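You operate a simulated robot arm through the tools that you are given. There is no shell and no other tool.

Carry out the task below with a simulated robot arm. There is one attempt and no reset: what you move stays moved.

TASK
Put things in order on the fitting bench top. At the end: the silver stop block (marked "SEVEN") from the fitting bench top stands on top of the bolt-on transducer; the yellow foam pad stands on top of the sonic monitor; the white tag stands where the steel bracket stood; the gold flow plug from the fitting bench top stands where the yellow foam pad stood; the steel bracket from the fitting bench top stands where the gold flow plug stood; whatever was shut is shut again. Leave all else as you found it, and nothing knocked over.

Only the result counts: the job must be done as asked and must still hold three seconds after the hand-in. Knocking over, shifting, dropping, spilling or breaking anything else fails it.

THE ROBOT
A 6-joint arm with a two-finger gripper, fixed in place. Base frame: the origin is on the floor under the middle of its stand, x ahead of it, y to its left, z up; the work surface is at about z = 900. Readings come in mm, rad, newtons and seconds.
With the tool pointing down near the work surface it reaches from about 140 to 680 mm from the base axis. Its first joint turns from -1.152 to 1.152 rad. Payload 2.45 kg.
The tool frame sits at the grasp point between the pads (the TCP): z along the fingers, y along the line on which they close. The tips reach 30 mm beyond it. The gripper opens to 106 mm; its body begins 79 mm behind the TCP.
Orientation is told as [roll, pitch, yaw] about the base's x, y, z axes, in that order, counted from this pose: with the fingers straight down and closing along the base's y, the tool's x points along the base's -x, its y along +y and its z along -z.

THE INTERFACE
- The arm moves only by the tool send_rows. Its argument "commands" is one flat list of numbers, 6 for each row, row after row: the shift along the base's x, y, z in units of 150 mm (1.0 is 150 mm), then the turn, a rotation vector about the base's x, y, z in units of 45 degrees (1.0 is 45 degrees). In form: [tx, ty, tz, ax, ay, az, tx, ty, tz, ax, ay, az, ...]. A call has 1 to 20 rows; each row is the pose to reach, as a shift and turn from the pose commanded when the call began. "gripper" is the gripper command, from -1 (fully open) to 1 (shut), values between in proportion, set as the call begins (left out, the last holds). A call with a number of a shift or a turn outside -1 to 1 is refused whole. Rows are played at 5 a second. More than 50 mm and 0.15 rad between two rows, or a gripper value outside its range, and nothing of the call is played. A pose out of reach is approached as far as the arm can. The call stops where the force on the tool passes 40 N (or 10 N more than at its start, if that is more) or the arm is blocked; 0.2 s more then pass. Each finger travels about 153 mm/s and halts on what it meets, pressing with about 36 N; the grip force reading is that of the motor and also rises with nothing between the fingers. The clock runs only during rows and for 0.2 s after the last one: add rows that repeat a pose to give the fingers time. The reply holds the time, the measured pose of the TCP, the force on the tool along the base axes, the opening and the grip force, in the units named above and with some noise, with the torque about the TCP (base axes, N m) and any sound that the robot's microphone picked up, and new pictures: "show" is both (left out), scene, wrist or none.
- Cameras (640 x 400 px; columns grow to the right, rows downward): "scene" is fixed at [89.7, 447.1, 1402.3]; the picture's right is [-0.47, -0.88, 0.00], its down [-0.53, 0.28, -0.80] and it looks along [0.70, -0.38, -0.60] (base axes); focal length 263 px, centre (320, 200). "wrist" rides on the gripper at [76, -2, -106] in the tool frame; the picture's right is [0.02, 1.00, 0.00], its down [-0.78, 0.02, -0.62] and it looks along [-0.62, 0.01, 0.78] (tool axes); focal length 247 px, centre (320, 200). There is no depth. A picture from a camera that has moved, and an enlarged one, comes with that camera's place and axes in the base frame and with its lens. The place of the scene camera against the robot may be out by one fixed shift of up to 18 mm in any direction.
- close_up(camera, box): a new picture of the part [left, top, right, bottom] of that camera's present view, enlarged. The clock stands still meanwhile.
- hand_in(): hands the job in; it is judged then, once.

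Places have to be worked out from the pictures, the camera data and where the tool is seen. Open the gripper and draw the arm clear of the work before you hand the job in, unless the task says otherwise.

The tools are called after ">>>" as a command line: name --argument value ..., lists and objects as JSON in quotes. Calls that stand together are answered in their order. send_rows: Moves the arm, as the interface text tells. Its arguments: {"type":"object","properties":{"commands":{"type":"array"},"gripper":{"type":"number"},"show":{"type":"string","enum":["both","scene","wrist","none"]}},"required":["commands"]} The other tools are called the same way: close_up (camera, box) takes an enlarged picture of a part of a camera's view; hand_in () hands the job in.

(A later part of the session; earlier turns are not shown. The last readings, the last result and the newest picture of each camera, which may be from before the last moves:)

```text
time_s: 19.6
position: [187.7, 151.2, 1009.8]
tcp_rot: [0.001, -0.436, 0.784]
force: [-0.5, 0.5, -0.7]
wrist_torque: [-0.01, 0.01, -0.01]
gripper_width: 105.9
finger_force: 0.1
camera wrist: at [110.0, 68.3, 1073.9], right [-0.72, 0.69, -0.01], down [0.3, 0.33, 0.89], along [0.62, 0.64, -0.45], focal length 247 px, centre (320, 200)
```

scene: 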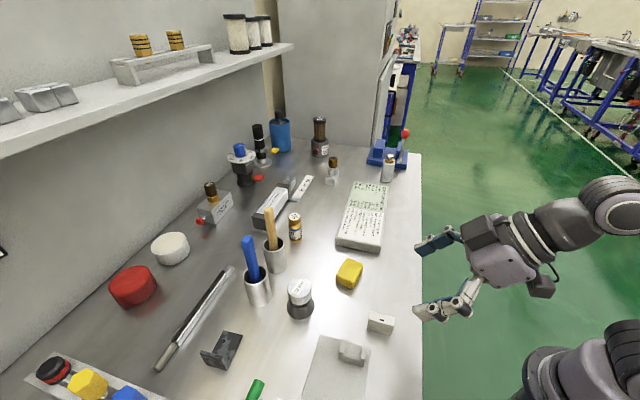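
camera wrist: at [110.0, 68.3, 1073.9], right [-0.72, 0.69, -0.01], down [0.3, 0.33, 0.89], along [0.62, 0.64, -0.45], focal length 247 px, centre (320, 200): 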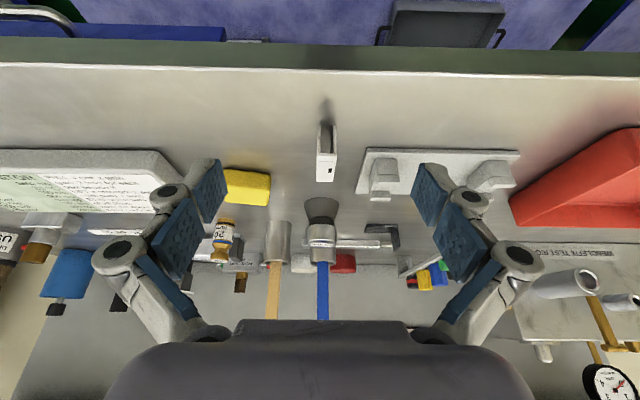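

Now the tag's open end faces the camera. I zoom on it and on the under-bench items at the top.

>>> close_up --camera "wrist" --box '[295, 90, 360, 190]'

>>> close_up --camera "wrist" --box '[0, 0, 640, 90]'

>>> close_up --camera "wrist" --box '[340, 130, 540, 290]'

>>> close_up --camera "wrist" --box '[190, 150, 400, 290]'

```text
4.00 times, centred on (328, 140) of wrist
camera zoom: at [110.0, 68.3, 1073.9], right [-0.72, 0.69, -0.01], down [0.3, 0.33, 0.89], along [0.62, 0.64, -0.45], focal length 988 px, centre (290, 440)
```

zoom: 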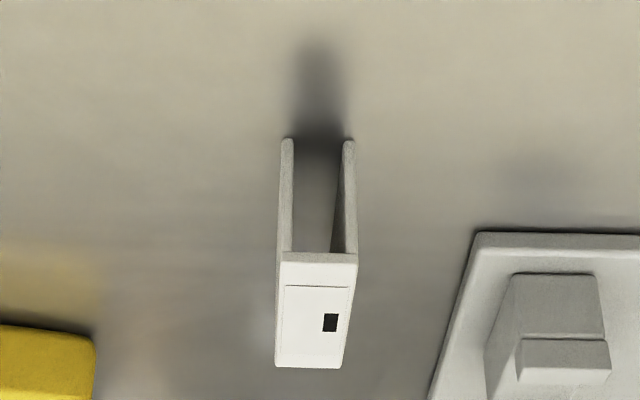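

```text
1.00 times, centred on (320, 45) of wrist (not enlarged: the box is as wide or as high as the picture)
camera zoom: at [110.0, 68.3, 1073.9], right [-0.72, 0.69, -0.01], down [0.3, 0.33, 0.89], along [0.62, 0.64, -0.45], focal length 247 px, centre (320, 355)
```

zoom: 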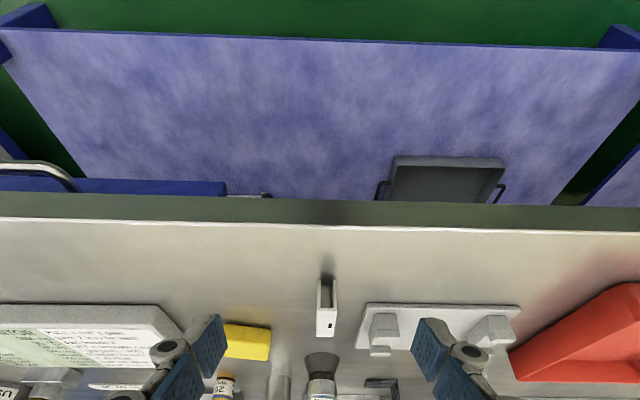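

```text
2.50 times, centred on (440, 210) of wrist
camera zoom: at [110.0, 68.3, 1073.9], right [-0.72, 0.69, -0.01], down [0.3, 0.33, 0.89], along [0.62, 0.64, -0.45], focal length 617 px, centre (20, 175)
```

zoom: 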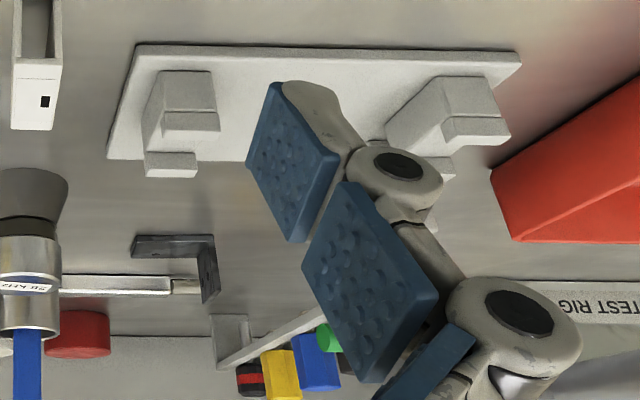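

```text
2.86 times, centred on (295, 220) of wrist
camera zoom: at [110.0, 68.3, 1073.9], right [-0.72, 0.69, -0.01], down [0.3, 0.33, 0.89], along [0.62, 0.64, -0.45], focal length 706 px, centre (391, 143)
```

zoom: 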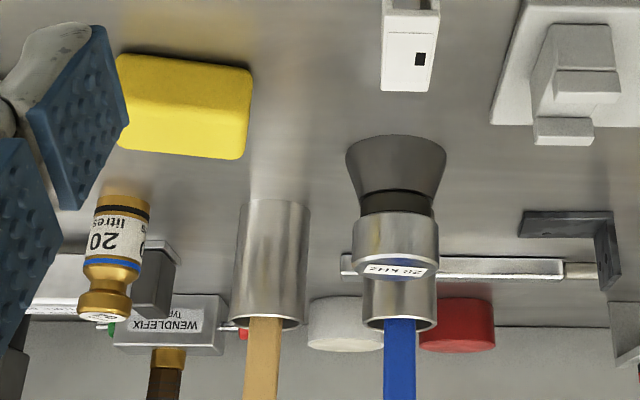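

The tag is an empty U-channel. A silver rectangular block with a gold collar stands near (645, −130), within reach, and may be the marked one. I untilt and move right to inspect it.

>>> send_rows --commands '[0.15, -0.12, 0.12, -0.08, 0.08, 0, 0.3, -0.24, 0.24, -0.16, 0.16, 0, 0.45, -0.36, 0.36, -0.24, 0.24, 0, 0.6, -0.48, 0.48, -0.32, 0.32, 0, 0.74, -0.6, 0.6, -0.393, 0.393, 0, 0.74, -0.6, 0.6, -0.393, 0.393, 0]' --show "none"

>>> send_rows --commands '[0.15, -0.14, 0, 0, 0, -0.18, 0.3, -0.28, 0, 0, 0, -0.36, 0.45, -0.42, 0, 0, 0, -0.54, 0.6, -0.56, 0, 0, 0, -0.72, 0.75, -0.7, 0, 0, 0, -0.9, 0.9, -0.8, 0, 0, 0, -1.0, 0.9, -0.8, 0, 0, 0, -1.0]' --show "both"

```text
time_s: 21.0
position: [300.8, 60.6, 1100.1]
tcp_rot: [0.002, 0.001, 0.784]
force: [-0.4, 0.4, 0.2]
wrist_torque: [-0.02, 0.0, 0.0]
gripper_width: 105.8
finger_force: 0.1
```

```text
time_s: 22.6
position: [436.2, -59.6, 1099.9]
tcp_rot: [0.002, 0.0, -0.001]
force: [-0.3, 0.3, -0.8]
wrist_torque: [-0.01, 0.03, 0.0]
gripper_width: 106.0
finger_force: 0.0
camera wrist: at [359.6, -61.2, 1207.0], right [-0.02, 1.0, 0.0], down [0.78, 0.02, 0.62], along [0.62, 0.01, -0.78], focal length 247 px, centre (320, 200)
```

scene: 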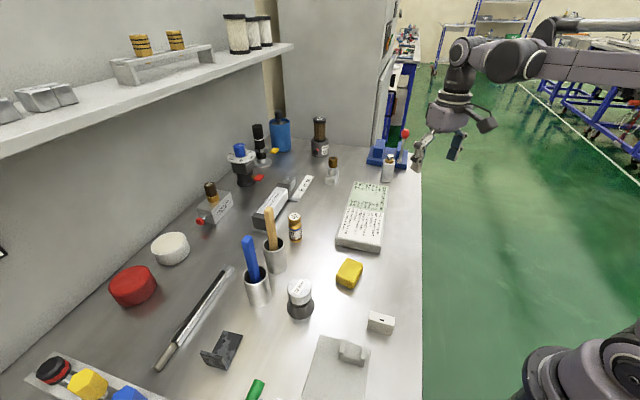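
wrist: 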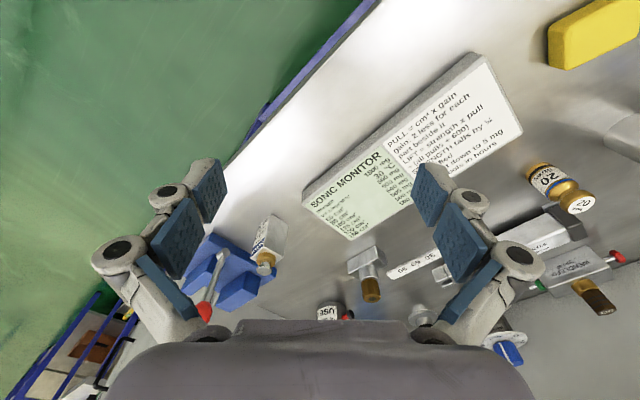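

The silver block with the gold collar shows a printed face here; I zoom in on it.

>>> close_up --camera "wrist" --box '[190, 190, 310, 330]'

>>> close_up --camera "wrist" --box '[310, 220, 440, 330]'

```text
2.86 times, centred on (250, 260) of wrist
camera zoom: at [359.6, -61.2, 1207.0], right [-0.02, 1.0, 0.0], down [0.78, 0.02, 0.62], along [0.62, 0.01, -0.78], focal length 706 px, centre (520, 29)
```

zoom: 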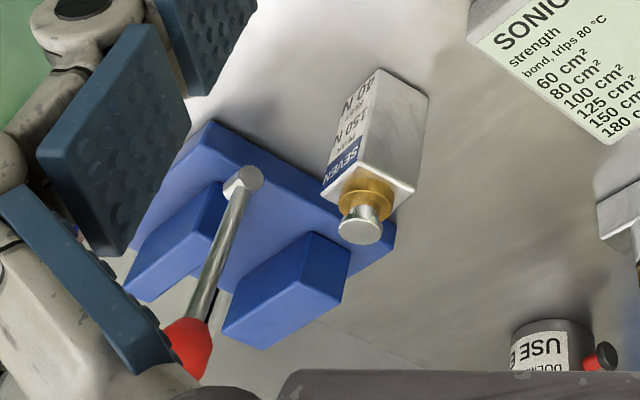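

```text
3.64 times, centred on (375, 275) of wrist
camera zoom: at [359.6, -61.2, 1207.0], right [-0.02, 1.0, 0.0], down [0.78, 0.02, 0.62], along [0.62, 0.01, -0.78], focal length 898 px, centre (120, -73)
```

zoom: 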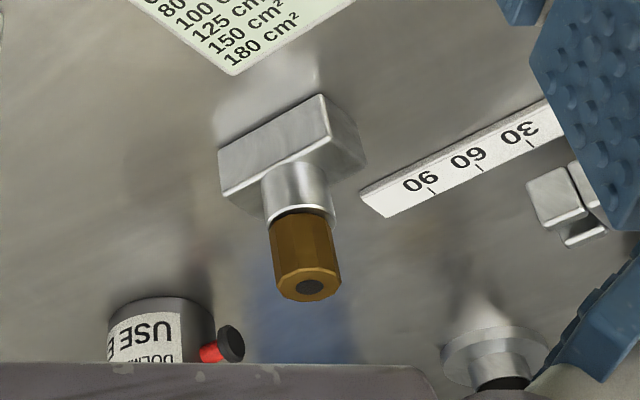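

Found it: the silver block with the gold collar and plunger reads "SEVEN" and stands near (657, −133). I move closer above it to measure it precisely.

>>> send_rows --commands '[0.2, -0.08, -0.08, 0, 0, 0, 0.4, -0.16, -0.16, 0, 0, 0, 0.6, -0.24, -0.24, 0, 0, 0, 0.83, -0.33, -0.33, 0, 0, 0, 0.83, -0.33, -0.33, 0, 0, 0]' --show "both"

>>> close_up --camera "wrist" --box '[200, 80, 400, 300]'

```text
time_s: 23.8
position: [560.2, -108.3, 1050.0]
tcp_rot: [-0.001, 0.0, 0.0]
force: [0.3, -0.9, -0.1]
wrist_torque: [0.02, 0.02, -0.03]
gripper_width: 106.2
finger_force: 0.0
camera wrist: at [485.1, -110.4, 1157.1], right [-0.02, 1.0, 0.0], down [0.78, 0.02, 0.62], along [0.62, 0.01, -0.78], focal length 247 px, centre (320, 200)
```

scene: 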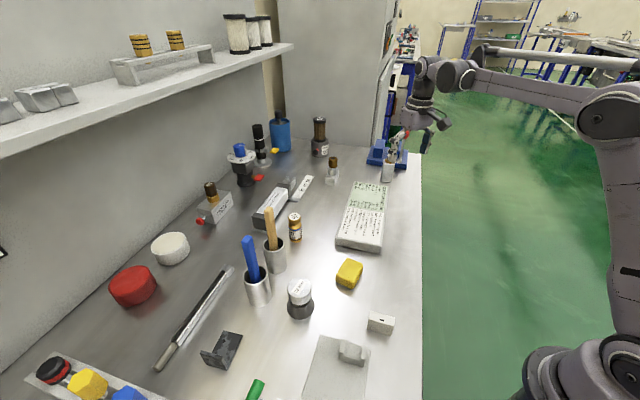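
wrist: 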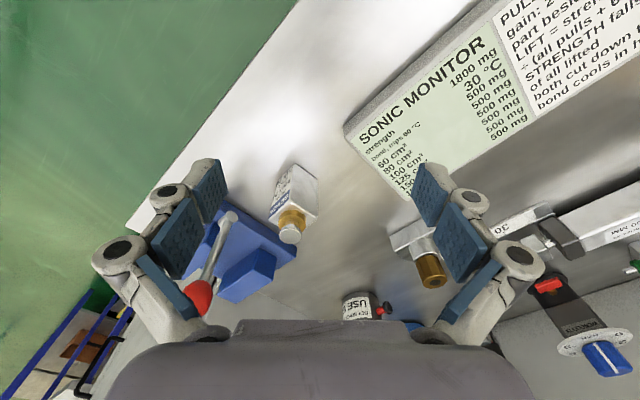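

```text
1.82 times, centred on (300, 190) of wrist
camera zoom: at [485.1, -110.4, 1157.1], right [-0.02, 1.0, 0.0], down [0.78, 0.02, 0.62], along [0.62, 0.01, -0.78], focal length 449 px, centre (356, 218)
```

zoom: 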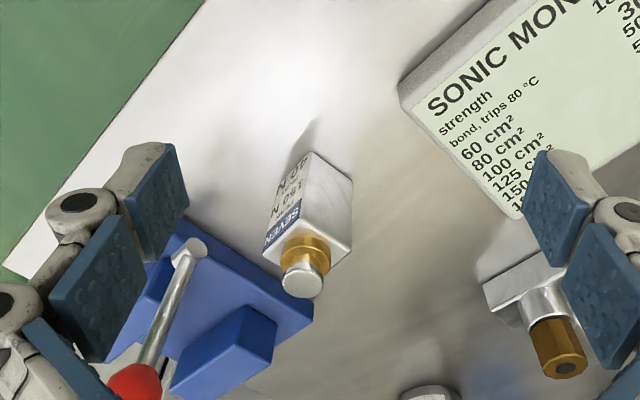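

I zoom in tightly on the stop block to measure its corners and check the distance to the press lever.

>>> close_up --camera "wrist" --box '[260, 150, 330, 255]'

>>> close_up --camera "scene" --box '[350, 120, 430, 195]'

```text
3.81 times, centred on (295, 202) of wrist
camera zoom: at [485.1, -110.4, 1157.1], right [-0.02, 1.0, 0.0], down [0.78, 0.02, 0.62], along [0.62, 0.01, -0.78], focal length 941 px, centre (415, 190)
```

zoom: 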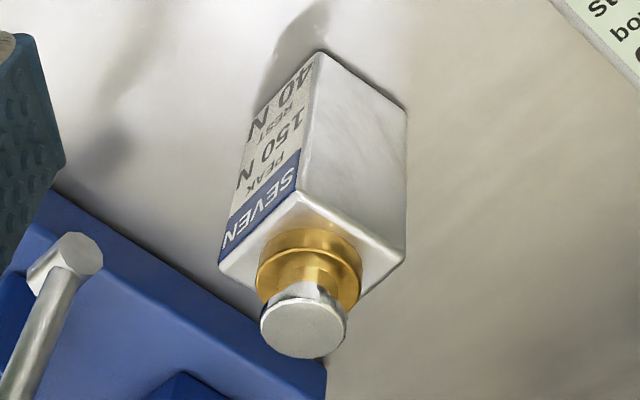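

```text
5.33 times, centred on (390, 158) of scene
camera zoom: at [89.7, 447.1, 1402.3], right [-0.47, -0.88, 0.0], down [-0.53, 0.28, -0.8], along [0.7, -0.38, -0.6], focal length 1402 px, centre (-53, 427)
```

zoom: 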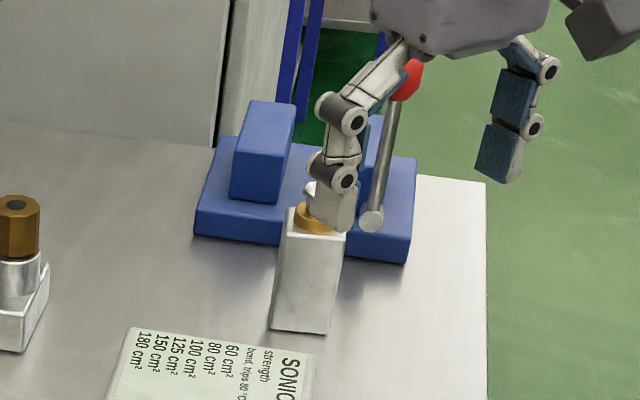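

The block is a 35 mm square, about 68 mm tall plus plunger (top ≈ 993), centred near (660, −136), turned about 50° — graspable from the left side. Before grasping I measure the other objects; I move toward the transducer with yaw 45°.

>>> send_rows --commands '[-0.2, 0.18, 0.06, 0, 0, 0.18, -0.4, 0.36, 0.12, 0, 0, 0.36, -0.6, 0.54, 0.18, 0, 0, 0.54, -0.8, 0.72, 0.24, 0, 0, 0.72, -1.0, 0.9, 0.3, 0, 0, 0.9, -1.0, 0.9, 0.3, 0, 0, 1.0]' --show "none"

>>> send_rows --commands '[-0.13, 0.2, 0, 0, 0, 0, -0.26, 0.4, 0, 0, 0, 0, -0.39, 0.6, 0, 0, 0, 0, -0.52, 0.8, 0, 0, 0, 0, -0.65, 1.0, 0, 0, 0, 0]' --show "none"

>>> send_rows --commands '[0, 0.25, 0, 0, 0, 0, 0, 0.5, 0, 0, 0, 0, 0, 0.7, 0, 0, 0, 0, 0, 0.7, 0, 0, 0, 0]' --show "wrist"

```text
time_s: 25.2
position: [410.4, 27.3, 1096.4]
tcp_rot: [0.002, -0.001, 0.788]
force: [0.9, 0.1, -0.7]
wrist_torque: [0.0, 0.02, -0.01]
gripper_width: 106.0
finger_force: 0.0
```

```text
time_s: 26.4
position: [312.3, 178.5, 1096.0]
tcp_rot: [0.002, 0.0, 0.786]
force: [-0.1, 0.6, -0.3]
wrist_torque: [-0.03, -0.05, 0.04]
gripper_width: 105.9
finger_force: 0.1
```

```text
time_s: 27.4
position: [312.9, 282.0, 1095.6]
tcp_rot: [0.001, 0.001, 0.785]
force: [0.0, -0.2, 0.9]
wrist_torque: [-0.02, -0.01, 0.01]
gripper_width: 106.1
finger_force: 0.0
camera wrist: at [260.4, 225.9, 1203.0], right [-0.72, 0.69, 0.0], down [0.54, 0.56, 0.62], along [0.43, 0.45, -0.78], focal length 247 px, centre (320, 200)
```

wrist: 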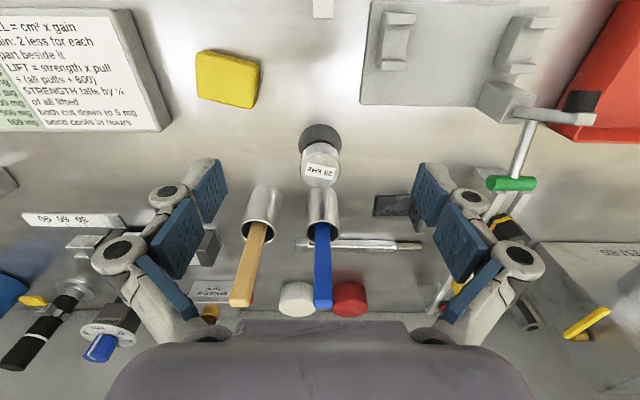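

I zoom on the transducer and the foam pad to measure them.

>>> close_up --camera "wrist" --box '[280, 105, 370, 200]'

>>> close_up --camera "wrist" --box '[180, 30, 280, 130]'

>>> close_up --camera "wrist" --box '[230, 170, 370, 320]'

```text
4.21 times, centred on (325, 152) of wrist
camera zoom: at [260.4, 225.9, 1203.0], right [-0.72, 0.69, 0.0], down [0.54, 0.56, 0.62], along [0.43, 0.45, -0.78], focal length 1040 px, centre (299, 400)
```

zoom: 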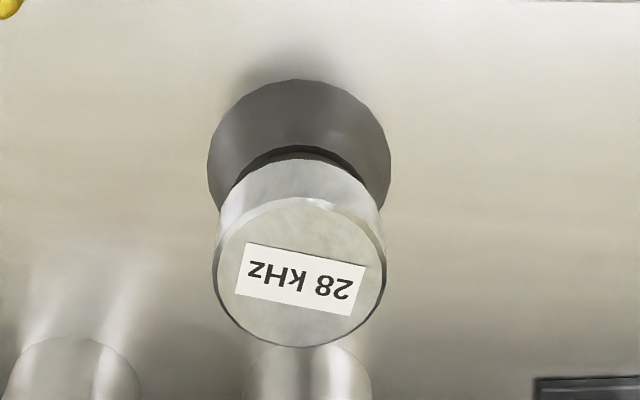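

```text
4.00 times, centred on (230, 80) of wrist
camera zoom: at [260.4, 225.9, 1203.0], right [-0.72, 0.69, 0.0], down [0.54, 0.56, 0.62], along [0.43, 0.45, -0.78], focal length 988 px, centre (680, 680)
```

zoom: 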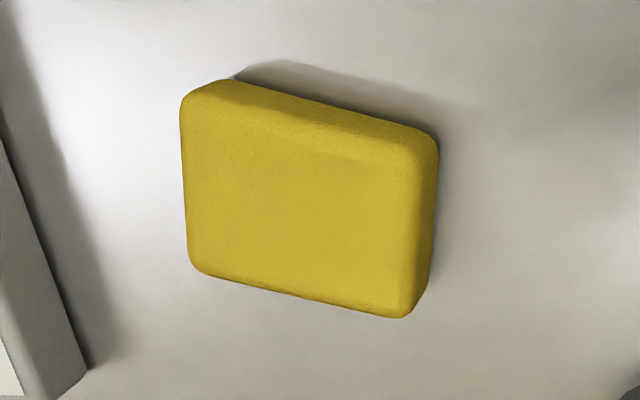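

```text
2.67 times, centred on (300, 245) of wrist
camera zoom: at [260.4, 225.9, 1203.0], right [-0.72, 0.69, 0.0], down [0.54, 0.56, 0.62], along [0.43, 0.45, -0.78], focal length 659 px, centre (373, 80)
```

zoom: 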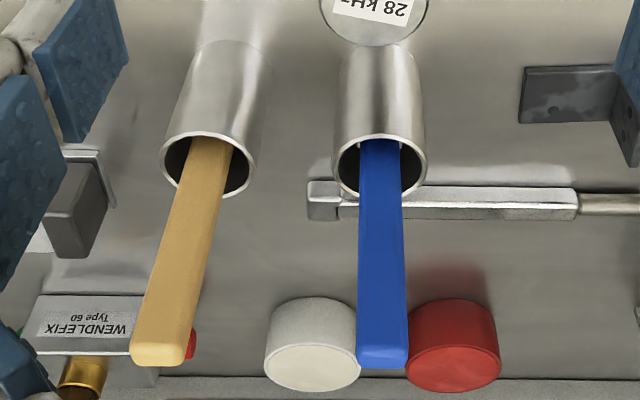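

Transducer: centre ≈ (363, 331), top z ≈ 964, Ø 45 mm. Foam: centre ≈ (379, 201), 58×42×20, long axis at ≈123°. Now I move left to measure the bracket.

>>> send_rows --commands '[-0.02, 0.25, 0.04, 0, 0, 0, -0.04, 0.5, 0.08, 0, 0, 0, -0.06, 0.75, 0.1, 0, 0, 0, -0.08, 0.98, 0.1, 0, 0, 0, -0.08, 0.98, 0.1, 0, 0, 0]' --show "wrist"

>>> close_up --camera "wrist" --box '[260, 130, 400, 250]'

>>> close_up --camera "scene" --box '[190, 320, 260, 380]'

```text
time_s: 28.6
position: [298.6, 428.8, 1110.9]
tcp_rot: [0.001, -0.001, 0.785]
force: [-0.3, -0.2, 0.3]
wrist_torque: [0.01, -0.01, 0.01]
gripper_width: 106.1
finger_force: 0.2
camera wrist: at [247.0, 374.4, 1217.7], right [-0.72, 0.69, 0.0], down [0.54, 0.56, 0.62], along [0.43, 0.45, -0.78], focal length 247 px, centre (320, 200)
```

wrist: 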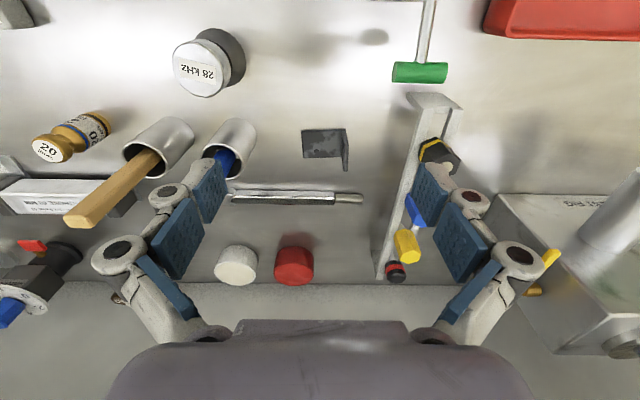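

```text
3.33 times, centred on (330, 190) of wrist
camera zoom: at [247.0, 374.4, 1217.7], right [-0.72, 0.69, 0.0], down [0.54, 0.56, 0.62], along [0.43, 0.45, -0.78], focal length 823 px, centre (287, 233)
```

zoom: 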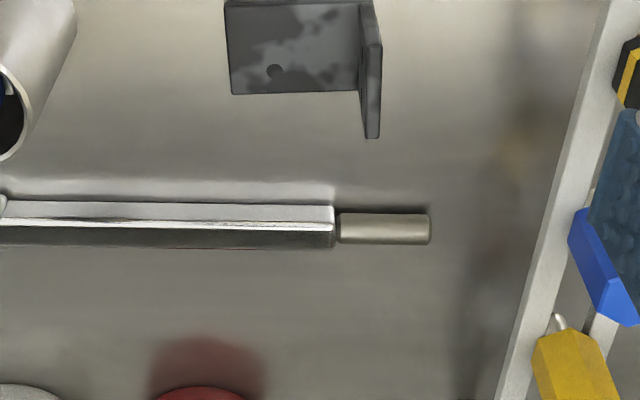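

```text
6.67 times, centred on (225, 350) of scene
camera zoom: at [89.7, 447.1, 1402.3], right [-0.47, -0.88, 0.0], down [-0.53, 0.28, -0.8], along [0.7, -0.38, -0.6], focal length 1753 px, centre (953, -800)
```

zoom: 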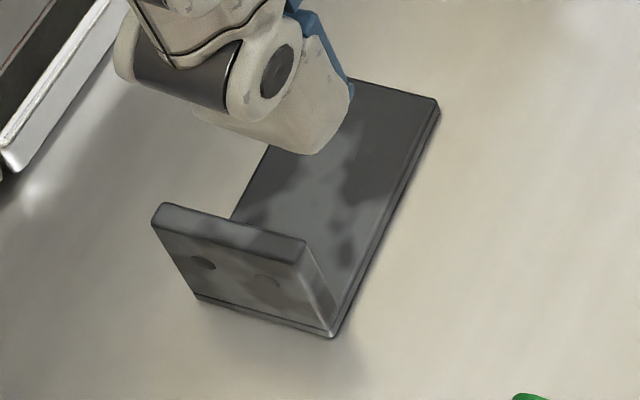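

The bracket is a flat plate (about 61×41 mm, footprint centre ≈ (348, 488)) with a vertical flange at its left end (≈(328, 507), 41 mm tall). Sticks top out near z 1074. Next I move to look at the gold plug.

>>> send_rows --commands '[0.2, -0.2, 0, 0, 0, 0, 0.4, -0.4, 0, 0, 0, 0, 0.6, -0.6, 0, 0, 0, 0, 0.8, -0.8, 0, 0, 0, 0, 1.0, -1.0, 0, 0, 0, 0]' --show "none"

>>> send_rows --commands '[0.16, -0.25, 0, 0, 0, 0, 0.32, -0.49, 0, 0, 0, 0, 0.32, -0.49, 0, 0, 0, 0]' --show "wrist"

>>> close_up --camera "wrist" --box '[270, 120, 370, 240]'

```text
time_s: 29.8
position: [449.3, 276.7, 1109.5]
tcp_rot: [0.002, 0.0, 0.788]
force: [0.2, 0.2, -0.3]
wrist_torque: [0.01, -0.04, 0.0]
gripper_width: 106.0
finger_force: 0.1
```

```text
time_s: 30.6
position: [498.6, 206.4, 1112.2]
tcp_rot: [0.001, 0.0, 0.785]
force: [0.7, -0.1, -0.1]
wrist_torque: [-0.03, 0.0, 0.01]
gripper_width: 106.3
finger_force: 0.0
camera wrist: at [446.5, 149.7, 1217.3], right [-0.72, 0.69, 0.0], down [0.54, 0.57, 0.62], along [0.43, 0.45, -0.78], focal length 247 px, centre (320, 200)
```

wrist: 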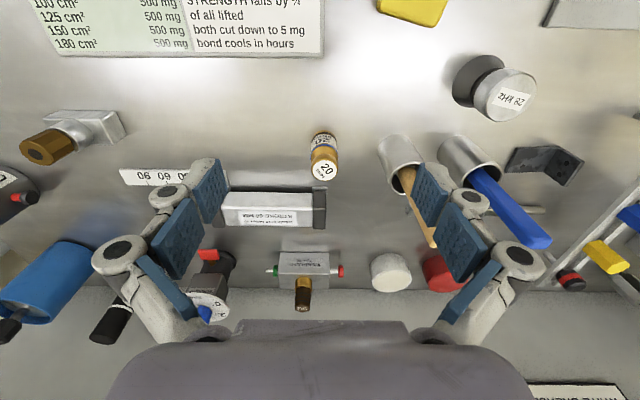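

```text
3.33 times, centred on (320, 180) of wrist
camera zoom: at [446.5, 149.7, 1217.3], right [-0.72, 0.69, 0.0], down [0.54, 0.57, 0.62], along [0.43, 0.45, -0.78], focal length 823 px, centre (320, 267)
```

zoom: 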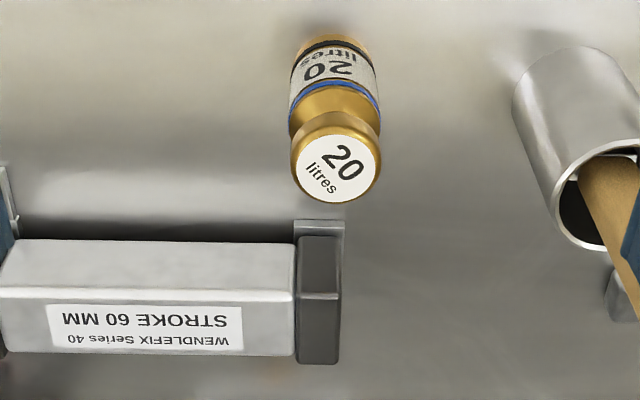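

Plug: centre ≈ (547, 260), 75 mm tall, body ≈34 mm. Now I go for the stop block first: swing right in two steps, turning the yaw to −39.3° to match the block's faces.

>>> send_rows --commands '[-0.1, -0.2, -0.02, 0, 0, -0.18, -0.2, -0.4, -0.05, 0, 0, -0.36, -0.3, -0.6, -0.07, 0, 0, -0.54, -0.4, -0.8, -0.1, 0, 0, -0.72, -0.456, -0.902, -0.107, 0, 0, -0.889, -0.456, -0.902, -0.107, 0, 0, -0.889]' --show "none"

>>> send_rows --commands '[0.2, -0.18, -0.05, 0, 0, -0.18, 0.4, -0.36, -0.1, 0, 0, -0.36, 0.6, -0.54, -0.2, 0, 0, -0.54, 0.8, -0.72, -0.3, 0, 0, -0.72, 0.95, -0.9, -0.36, 0, 0, -0.9, 1.0, -0.933, -0.367, 0, 0, -0.984, 1.0, -0.933, -0.367, 0, 0, -0.984]' --show "both"

```text
time_s: 32.0
position: [430.1, 68.6, 1095.6]
tcp_rot: [0.001, 0.001, 0.084]
force: [-0.2, -0.9, -0.5]
wrist_torque: [-0.04, -0.02, -0.01]
gripper_width: 106.0
finger_force: 0.1
```

```text
time_s: 33.6
position: [579.1, -72.3, 1039.7]
tcp_rot: [0.0, 0.0, -0.687]
force: [-0.9, 0.3, -0.3]
wrist_torque: [-0.01, 0.02, 0.01]
gripper_width: 105.9
finger_force: 0.1
camera wrist: at [520.5, -24.8, 1146.3], right [0.62, 0.79, 0.0], down [0.62, -0.48, 0.62], along [0.49, -0.38, -0.78], focal length 247 px, centre (320, 200)
```

scene: 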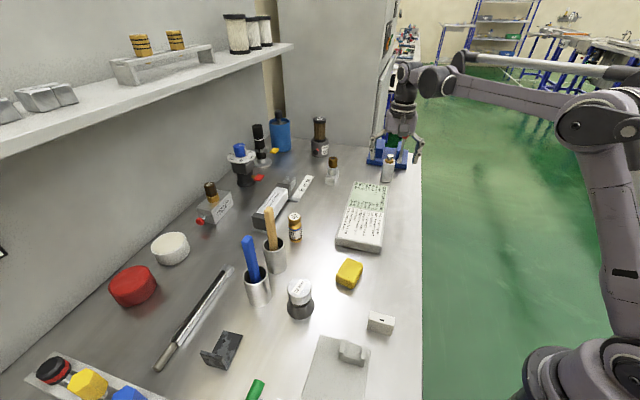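
wrist: 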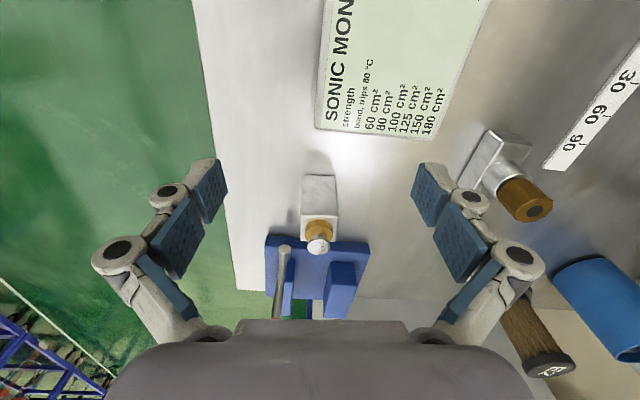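

The block is centred between the open fingers and aligned. I approach diagonally, stopping short first to check reach.

>>> send_rows --commands '[0.167, -0.147, -0.147, 0, 0, 0, 0.291, -0.249, -0.266, 0, 0, 0, 0.35, -0.297, -0.36, 0, 0, 0, 0.407, -0.345, -0.453, 0, 0, 0, 0.407, -0.345, -0.453, 0, 0, 0]' --show "both"

```text
time_s: 34.8
position: [640.1, -122.7, 972.1]
tcp_rot: [0.001, 0.001, -0.686]
force: [0.2, 0.1, -0.5]
wrist_torque: [-0.03, 0.0, -0.01]
gripper_width: 106.1
finger_force: 0.0
camera wrist: at [580.7, -75.7, 1079.0], right [0.62, 0.79, 0.0], down [0.62, -0.48, 0.62], along [0.49, -0.38, -0.78], focal length 247 px, centre (320, 200)
```

scene: 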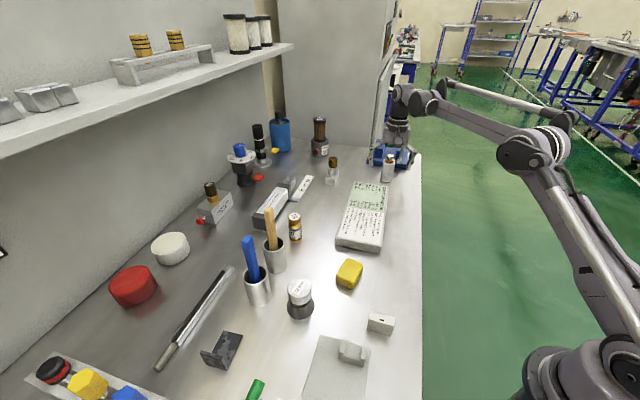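
wrist: 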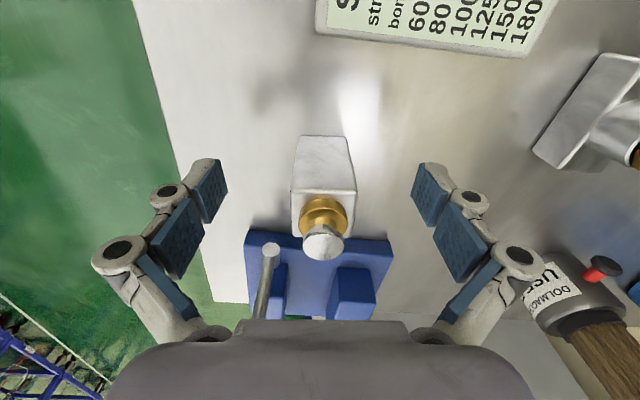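

Reach is fine here. I zoom in to check the block's alignment relative to the fingers before closing in.

>>> close_up --camera "wrist" --box '[220, 110, 420, 300]'

```text
2.11 times, centred on (320, 205) of wrist
camera zoom: at [580.7, -75.7, 1079.0], right [0.62, 0.79, 0.0], down [0.62, -0.48, 0.62], along [0.49, -0.38, -0.78], focal length 520 px, centre (320, 190)
```

zoom: 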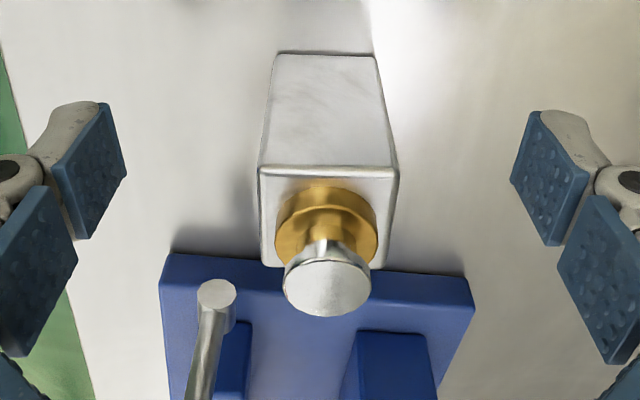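

The block sits centred, about 21 mm ahead. I move in and down to z≈945 with the gripper open.

>>> send_rows --commands '[0.055, -0.045, -0.09, 0, 0, 0, 0.108, -0.089, -0.18, 0, 0, 0, 0.108, -0.089, -0.18, 0, 0, 0]' --show "wrist"

```text
time_s: 35.6
position: [656.7, -134.9, 945.6]
tcp_rot: [0.003, 0.001, -0.684]
force: [-0.2, 0.1, 0.5]
wrist_torque: [-0.04, 0.06, -0.03]
gripper_width: 106.4
finger_force: 0.0
camera wrist: at [597.4, -88.4, 1051.6], right [0.62, 0.79, 0.0], down [0.62, -0.48, 0.62], along [0.49, -0.38, -0.78], focal length 247 px, centre (320, 200)
```

wrist: 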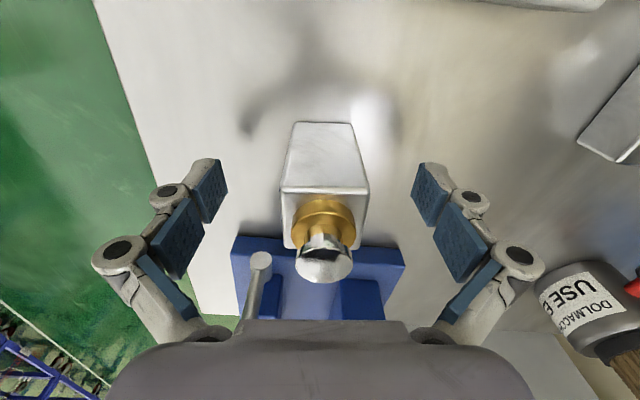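

The block is between the pads. I close the gripper and hold still.

>>> send_rows --commands '[0, 0, 0, 0, 0, 0, 0, 0, 0, 0, 0, 0, 0, 0, 0, 0, 0, 0, 0, 0, 0, 0, 0, 0]' --gripper 1 --show "wrist"

```text
time_s: 36.6
position: [658.2, -135.6, 945.3]
tcp_rot: [0.003, -0.001, -0.685]
force: [2.6, 0.8, 12.9]
wrist_torque: [0.06, -0.07, -0.03]
gripper_width: 37.6
finger_force: 35.8
camera wrist: at [597.1, -88.1, 1052.3], right [0.62, 0.79, 0.0], down [0.62, -0.48, 0.62], along [0.49, -0.38, -0.78], focal length 247 px, centre (320, 200)
```

wrist: 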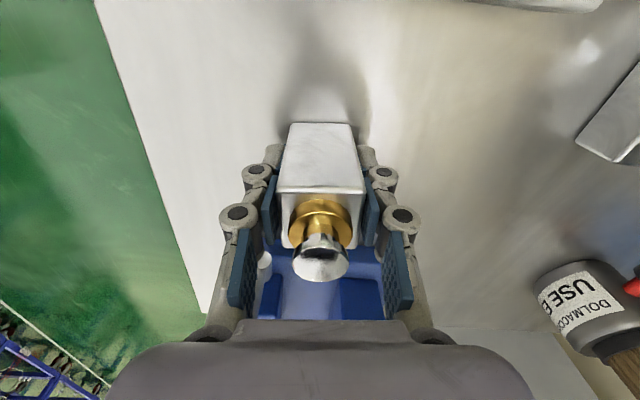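

Gripped at 37.6 mm. I lift slightly first, then draw inwards and up, keeping away from full stretch.

>>> send_rows --commands '[0, 0, 0.053, 0, 0, 0, -0.067, 0.013, 0.133, 0, 0, 0, -0.2, 0.04, 0.267, 0, 0, 0, -0.367, 0.073, 0.4, 0, 0, 0, -0.567, 0.113, 0.533, 0, 0, 0, -0.8, 0.16, 0.667, 0, 0, 0, -0.8, 0.16, 0.667, 0, 0, 0]' --show "both"

```text
time_s: 38.2
position: [535.0, -111.2, 1044.4]
tcp_rot: [0.001, 0.0, -0.686]
force: [0.4, -0.1, -2.4]
wrist_torque: [-0.01, 0.03, -0.03]
gripper_width: 37.5
finger_force: 36.2
camera wrist: at [477.2, -64.2, 1151.2], right [0.62, 0.79, 0.0], down [0.62, -0.48, 0.62], along [0.49, -0.38, -0.78], focal length 247 px, centre (320, 200)
```

scene: 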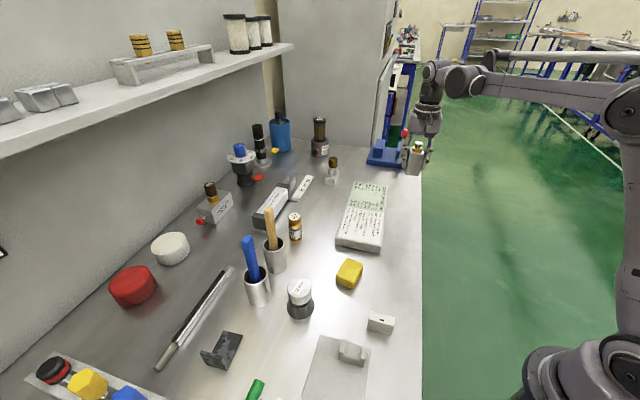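
wrist: 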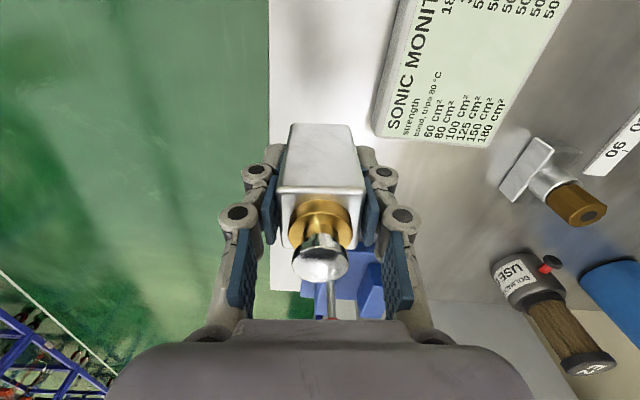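

Block lifted and held, its centre about 2 mm outward of the TCP. I carry it toward the transducer in stages, turning the yaw to 45°.

>>> send_rows --commands '[-0.14, 0.18, 0.02, 0, 0, 0.18, -0.28, 0.36, 0.04, 0, 0, 0.36, -0.42, 0.54, 0.067, 0, 0, 0.54, -0.56, 0.72, 0.067, 0, 0, 0.72, -0.7, 0.9, 0.067, 0, 0, 0.9, -0.713, 0.94, 0.067, 0, 0, 1.0]' --show "none"

>>> send_rows --commands '[-0.09, 0.2, 0, 0, 0, 0.18, -0.18, 0.4, 0, 0, 0, 0.36, -0.27, 0.6, 0, 0, 0, 0.54, -0.36, 0.8, 0, 0, 0, 0.72, -0.433, 0.987, 0, 0, 0, 0.876, -0.433, 0.987, 0, 0, 0, 0.876]' --show "none"

>>> send_rows --commands '[0, 0.2, 0, 0, 0, 0, 0, 0.4, 0, 0, 0, 0, 0, 0.6, 0, 0, 0, 0, 0, 0.8, 0, 0, 0, 0, 0, 0.9, 0, 0, 0, 0, 0, 0.9, 0, 0, 0, 0]' --show "both"

```text
time_s: 39.6
position: [429.3, 31.0, 1056.4]
tcp_rot: [0.001, 0.0, 0.103]
force: [0.6, -0.2, -2.7]
wrist_torque: [-0.03, 0.02, -0.01]
gripper_width: 37.4
finger_force: 36.1
```

```text
time_s: 41.0
position: [364.9, 178.7, 1057.3]
tcp_rot: [0.001, -0.001, 0.789]
force: [0.1, 0.1, -2.1]
wrist_torque: [0.04, -0.02, 0.0]
gripper_width: 37.4
finger_force: 36.0
```

```text
time_s: 42.4
position: [363.7, 312.4, 1056.0]
tcp_rot: [0.002, -0.002, 0.79]
force: [-0.6, -0.6, -1.8]
wrist_torque: [0.01, 0.02, -0.03]
gripper_width: 37.2
finger_force: 36.3
camera wrist: at [313.1, 257.0, 1162.6], right [-0.72, 0.69, 0.0], down [0.54, 0.57, 0.62], along [0.43, 0.45, -0.78], focal length 247 px, centre (320, 200)
```

scene: 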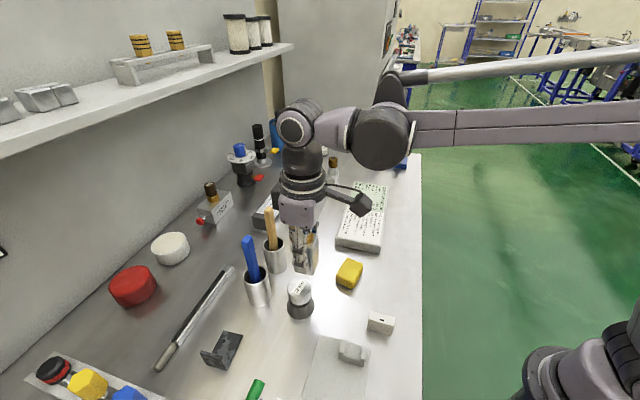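
wrist: 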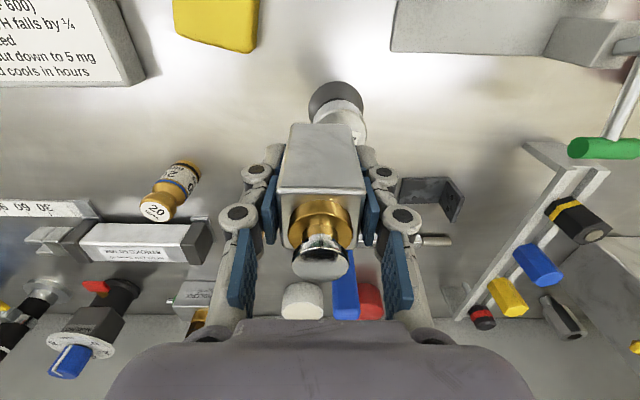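

I zoom in on the transducer under the held block to refine the lateral position.

>>> close_up --camera "wrist" --box '[270, 60, 400, 160]'

>>> close_up --camera "scene" --box '[240, 210, 360, 330]'

```text
4.00 times, centred on (335, 110) of wrist
camera zoom: at [313.1, 257.0, 1162.6], right [-0.72, 0.69, 0.0], down [0.54, 0.57, 0.62], along [0.43, 0.45, -0.78], focal length 988 px, centre (260, 560)
```

zoom: 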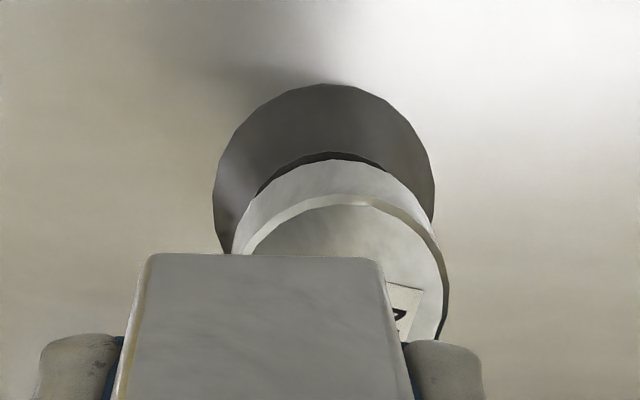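

```text
3.33 times, centred on (300, 270) of scene
camera zoom: at [89.7, 447.1, 1402.2], right [-0.47, -0.88, 0.0], down [-0.53, 0.28, -0.8], along [0.7, -0.38, -0.6], focal length 876 px, centre (387, -33)
```

zoom: 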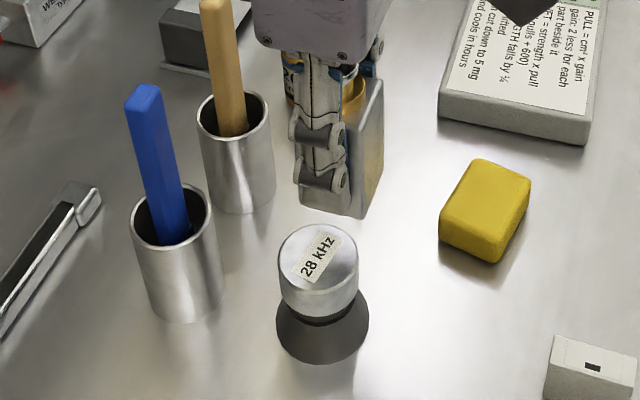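

Transducer centre is outward 491, lateral −22.6 — consistent. I align over it and lower to about 9 mm above its top.

>>> send_rows --commands '[-0.014, 0.06, 0, 0, 0, 0, -0.027, 0.113, 0, 0, 0, 0, -0.027, 0.113, -0.12, 0, 0, 0, -0.027, 0.113, -0.247, 0, 0, 0, -0.027, 0.113, -0.247, 0, 0, 0]' --show "both"

>>> close_up --camera "scene" --box '[260, 230, 350, 330]'

```text
time_s: 43.6
position: [361.3, 329.8, 1018.4]
tcp_rot: [0.001, -0.001, 0.789]
force: [0.1, -0.4, -2.8]
wrist_torque: [0.01, 0.01, -0.01]
gripper_width: 37.3
finger_force: 36.3
camera wrist: at [309.2, 274.4, 1124.6], right [-0.72, 0.69, 0.0], down [0.54, 0.57, 0.62], along [0.43, 0.45, -0.78], focal length 247 px, centre (320, 200)
```

scene: 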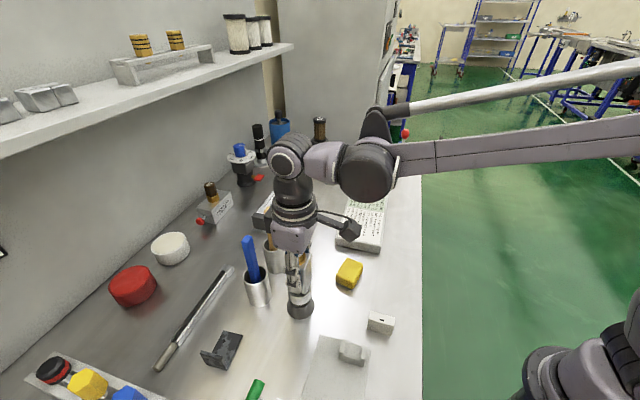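
wrist: 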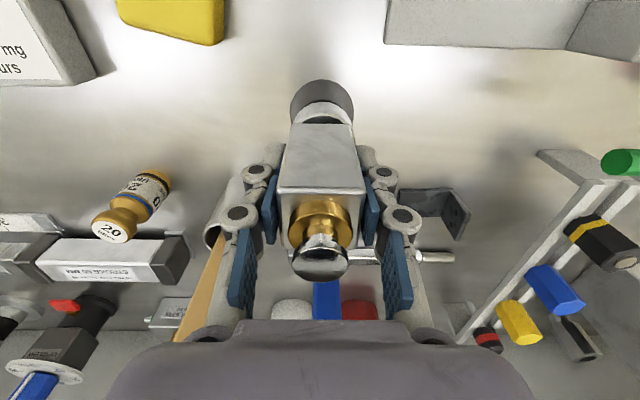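

```text
4.00 times, centred on (305, 280) of scene
camera zoom: at [89.7, 447.1, 1402.2], right [-0.47, -0.88, 0.0], down [-0.53, 0.28, -0.8], along [0.7, -0.38, -0.6], focal length 1052 px, centre (380, -120)
```

zoom: 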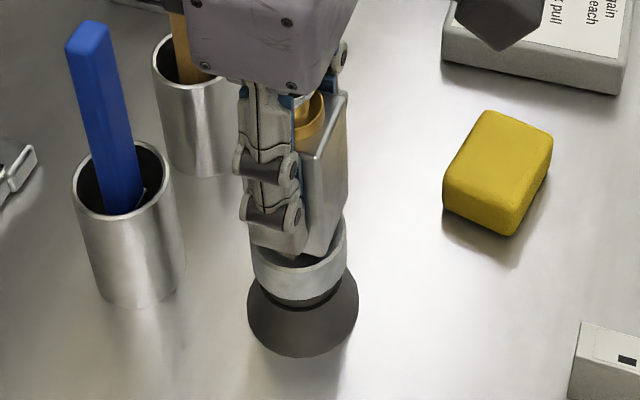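

The block hovers over the transducer. I zoom in the wrist view to confirm it is centred.

>>> close_up --camera "wrist" --box '[260, 70, 390, 170]'

```text
4.00 times, centred on (325, 120) of wrist
camera zoom: at [309.2, 274.4, 1124.6], right [-0.72, 0.69, 0.0], down [0.54, 0.57, 0.62], along [0.43, 0.45, -0.78], focal length 988 px, centre (300, 520)
```

zoom: 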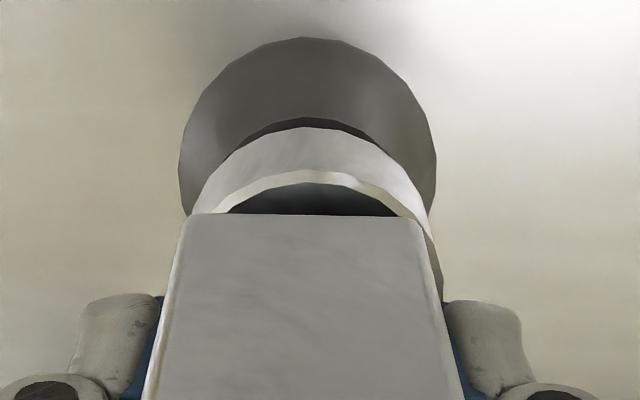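

Centred to about 1 mm. I lower gently in small steps toward contact.

>>> send_rows --commands '[0, 0, -0.015, 0, 0, 0, 0, 0, -0.03, 0, 0, 0, 0, 0, -0.045, 0, 0, 0, 0, 0, -0.045, 0, 0, 0]' --show "wrist"

>>> close_up --camera "wrist" --box '[260, 70, 390, 170]'

```text
time_s: 44.6
position: [361.3, 330.1, 1010.9]
tcp_rot: [0.002, -0.001, 0.788]
force: [-0.6, 0.2, -1.2]
wrist_torque: [0.07, 0.03, 0.0]
gripper_width: 37.4
finger_force: 35.6
camera wrist: at [309.6, 274.1, 1118.2], right [-0.72, 0.69, 0.0], down [0.54, 0.57, 0.62], along [0.43, 0.45, -0.78], focal length 247 px, centre (320, 200)
```

wrist: 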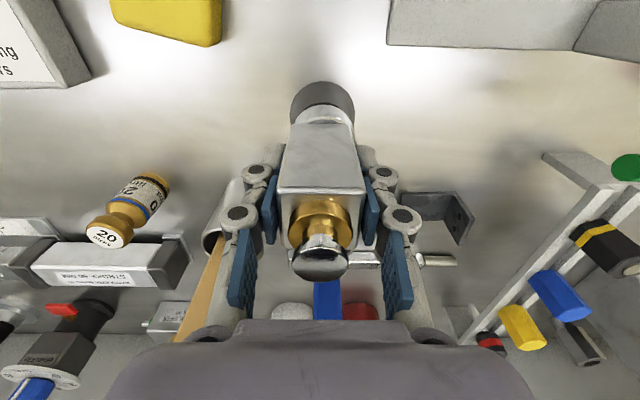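

```text
4.00 times, centred on (325, 120) of wrist
camera zoom: at [309.6, 274.1, 1118.2], right [-0.72, 0.69, 0.0], down [0.54, 0.57, 0.62], along [0.43, 0.45, -0.78], focal length 988 px, centre (300, 520)
```

zoom: 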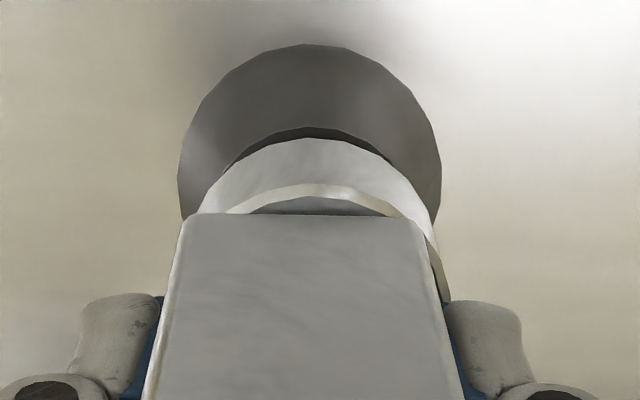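

Still just above. I shift 1.5 mm to centre it better and continue down about 3 mm in small steps.

>>> send_rows --commands '[-0.007, 0.007, 0, 0, 0, 0, -0.007, 0.007, -0.007, 0, 0, 0, -0.007, 0.007, -0.014, 0, 0, 0, -0.007, 0.007, -0.02, 0, 0, 0, -0.007, 0.007, -0.02, 0, 0, 0]' --show "none"

>>> close_up --camera "wrist" --box '[260, 70, 390, 170]'

```text
time_s: 45.8
position: [360.5, 330.2, 1008.1]
tcp_rot: [0.001, 0.0, 0.787]
force: [4.1, -4.6, 23.2]
wrist_torque: [-0.13, -0.15, 0.02]
gripper_width: 37.5
finger_force: 35.9
```

```text
4.00 times, centred on (325, 120) of wrist
camera zoom: at [308.4, 274.7, 1114.7], right [-0.72, 0.69, 0.0], down [0.54, 0.57, 0.62], along [0.43, 0.45, -0.78], focal length 988 px, centre (300, 520)
```

zoom: 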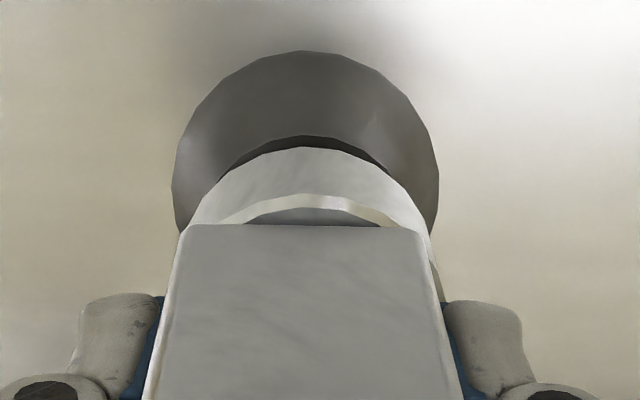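

Contact with about 23 N. I relieve by ~1 mm, then open to about 60 mm to release.

>>> send_rows --commands '[0, 0, 0.006, 0, 0, 0, 0, 0, 0.006, 0, 0, 0]' --show "none"

>>> send_rows --commands '[0, 0, 0, 0, 0, 0, 0, 0, 0, 0, 0, 0, 0, 0, 0, 0, 0, 0]' --gripper -0.13 --show "both"

```text
time_s: 46.4
position: [360.4, 332.2, 1007.9]
tcp_rot: [0.005, 0.0, 0.789]
force: [0.0, -1.0, -0.7]
wrist_torque: [-0.07, 0.0, 0.01]
gripper_width: 37.3
finger_force: 36.1
```

```text
time_s: 47.2
position: [361.0, 330.2, 1008.7]
tcp_rot: [0.001, -0.001, 0.787]
force: [-0.8, 0.6, 0.4]
wrist_torque: [-0.01, -0.04, 0.03]
gripper_width: 60.3
finger_force: 0.0
camera wrist: at [309.1, 275.1, 1115.4], right [-0.72, 0.69, 0.0], down [0.54, 0.57, 0.62], along [0.43, 0.45, -0.78], focal length 247 px, centre (320, 200)
```

scene: 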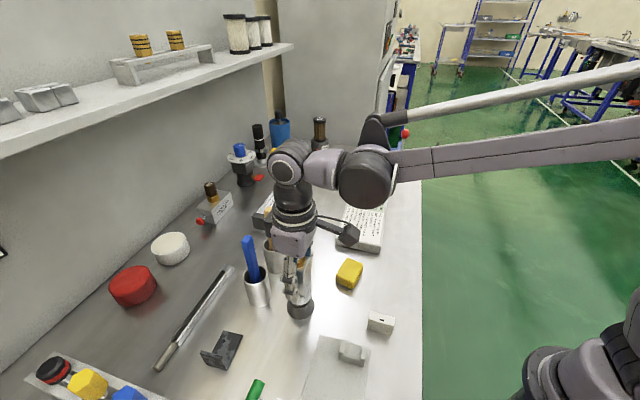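
wrist: 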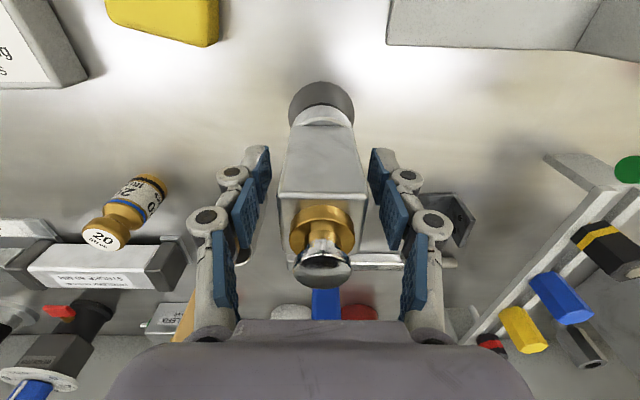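

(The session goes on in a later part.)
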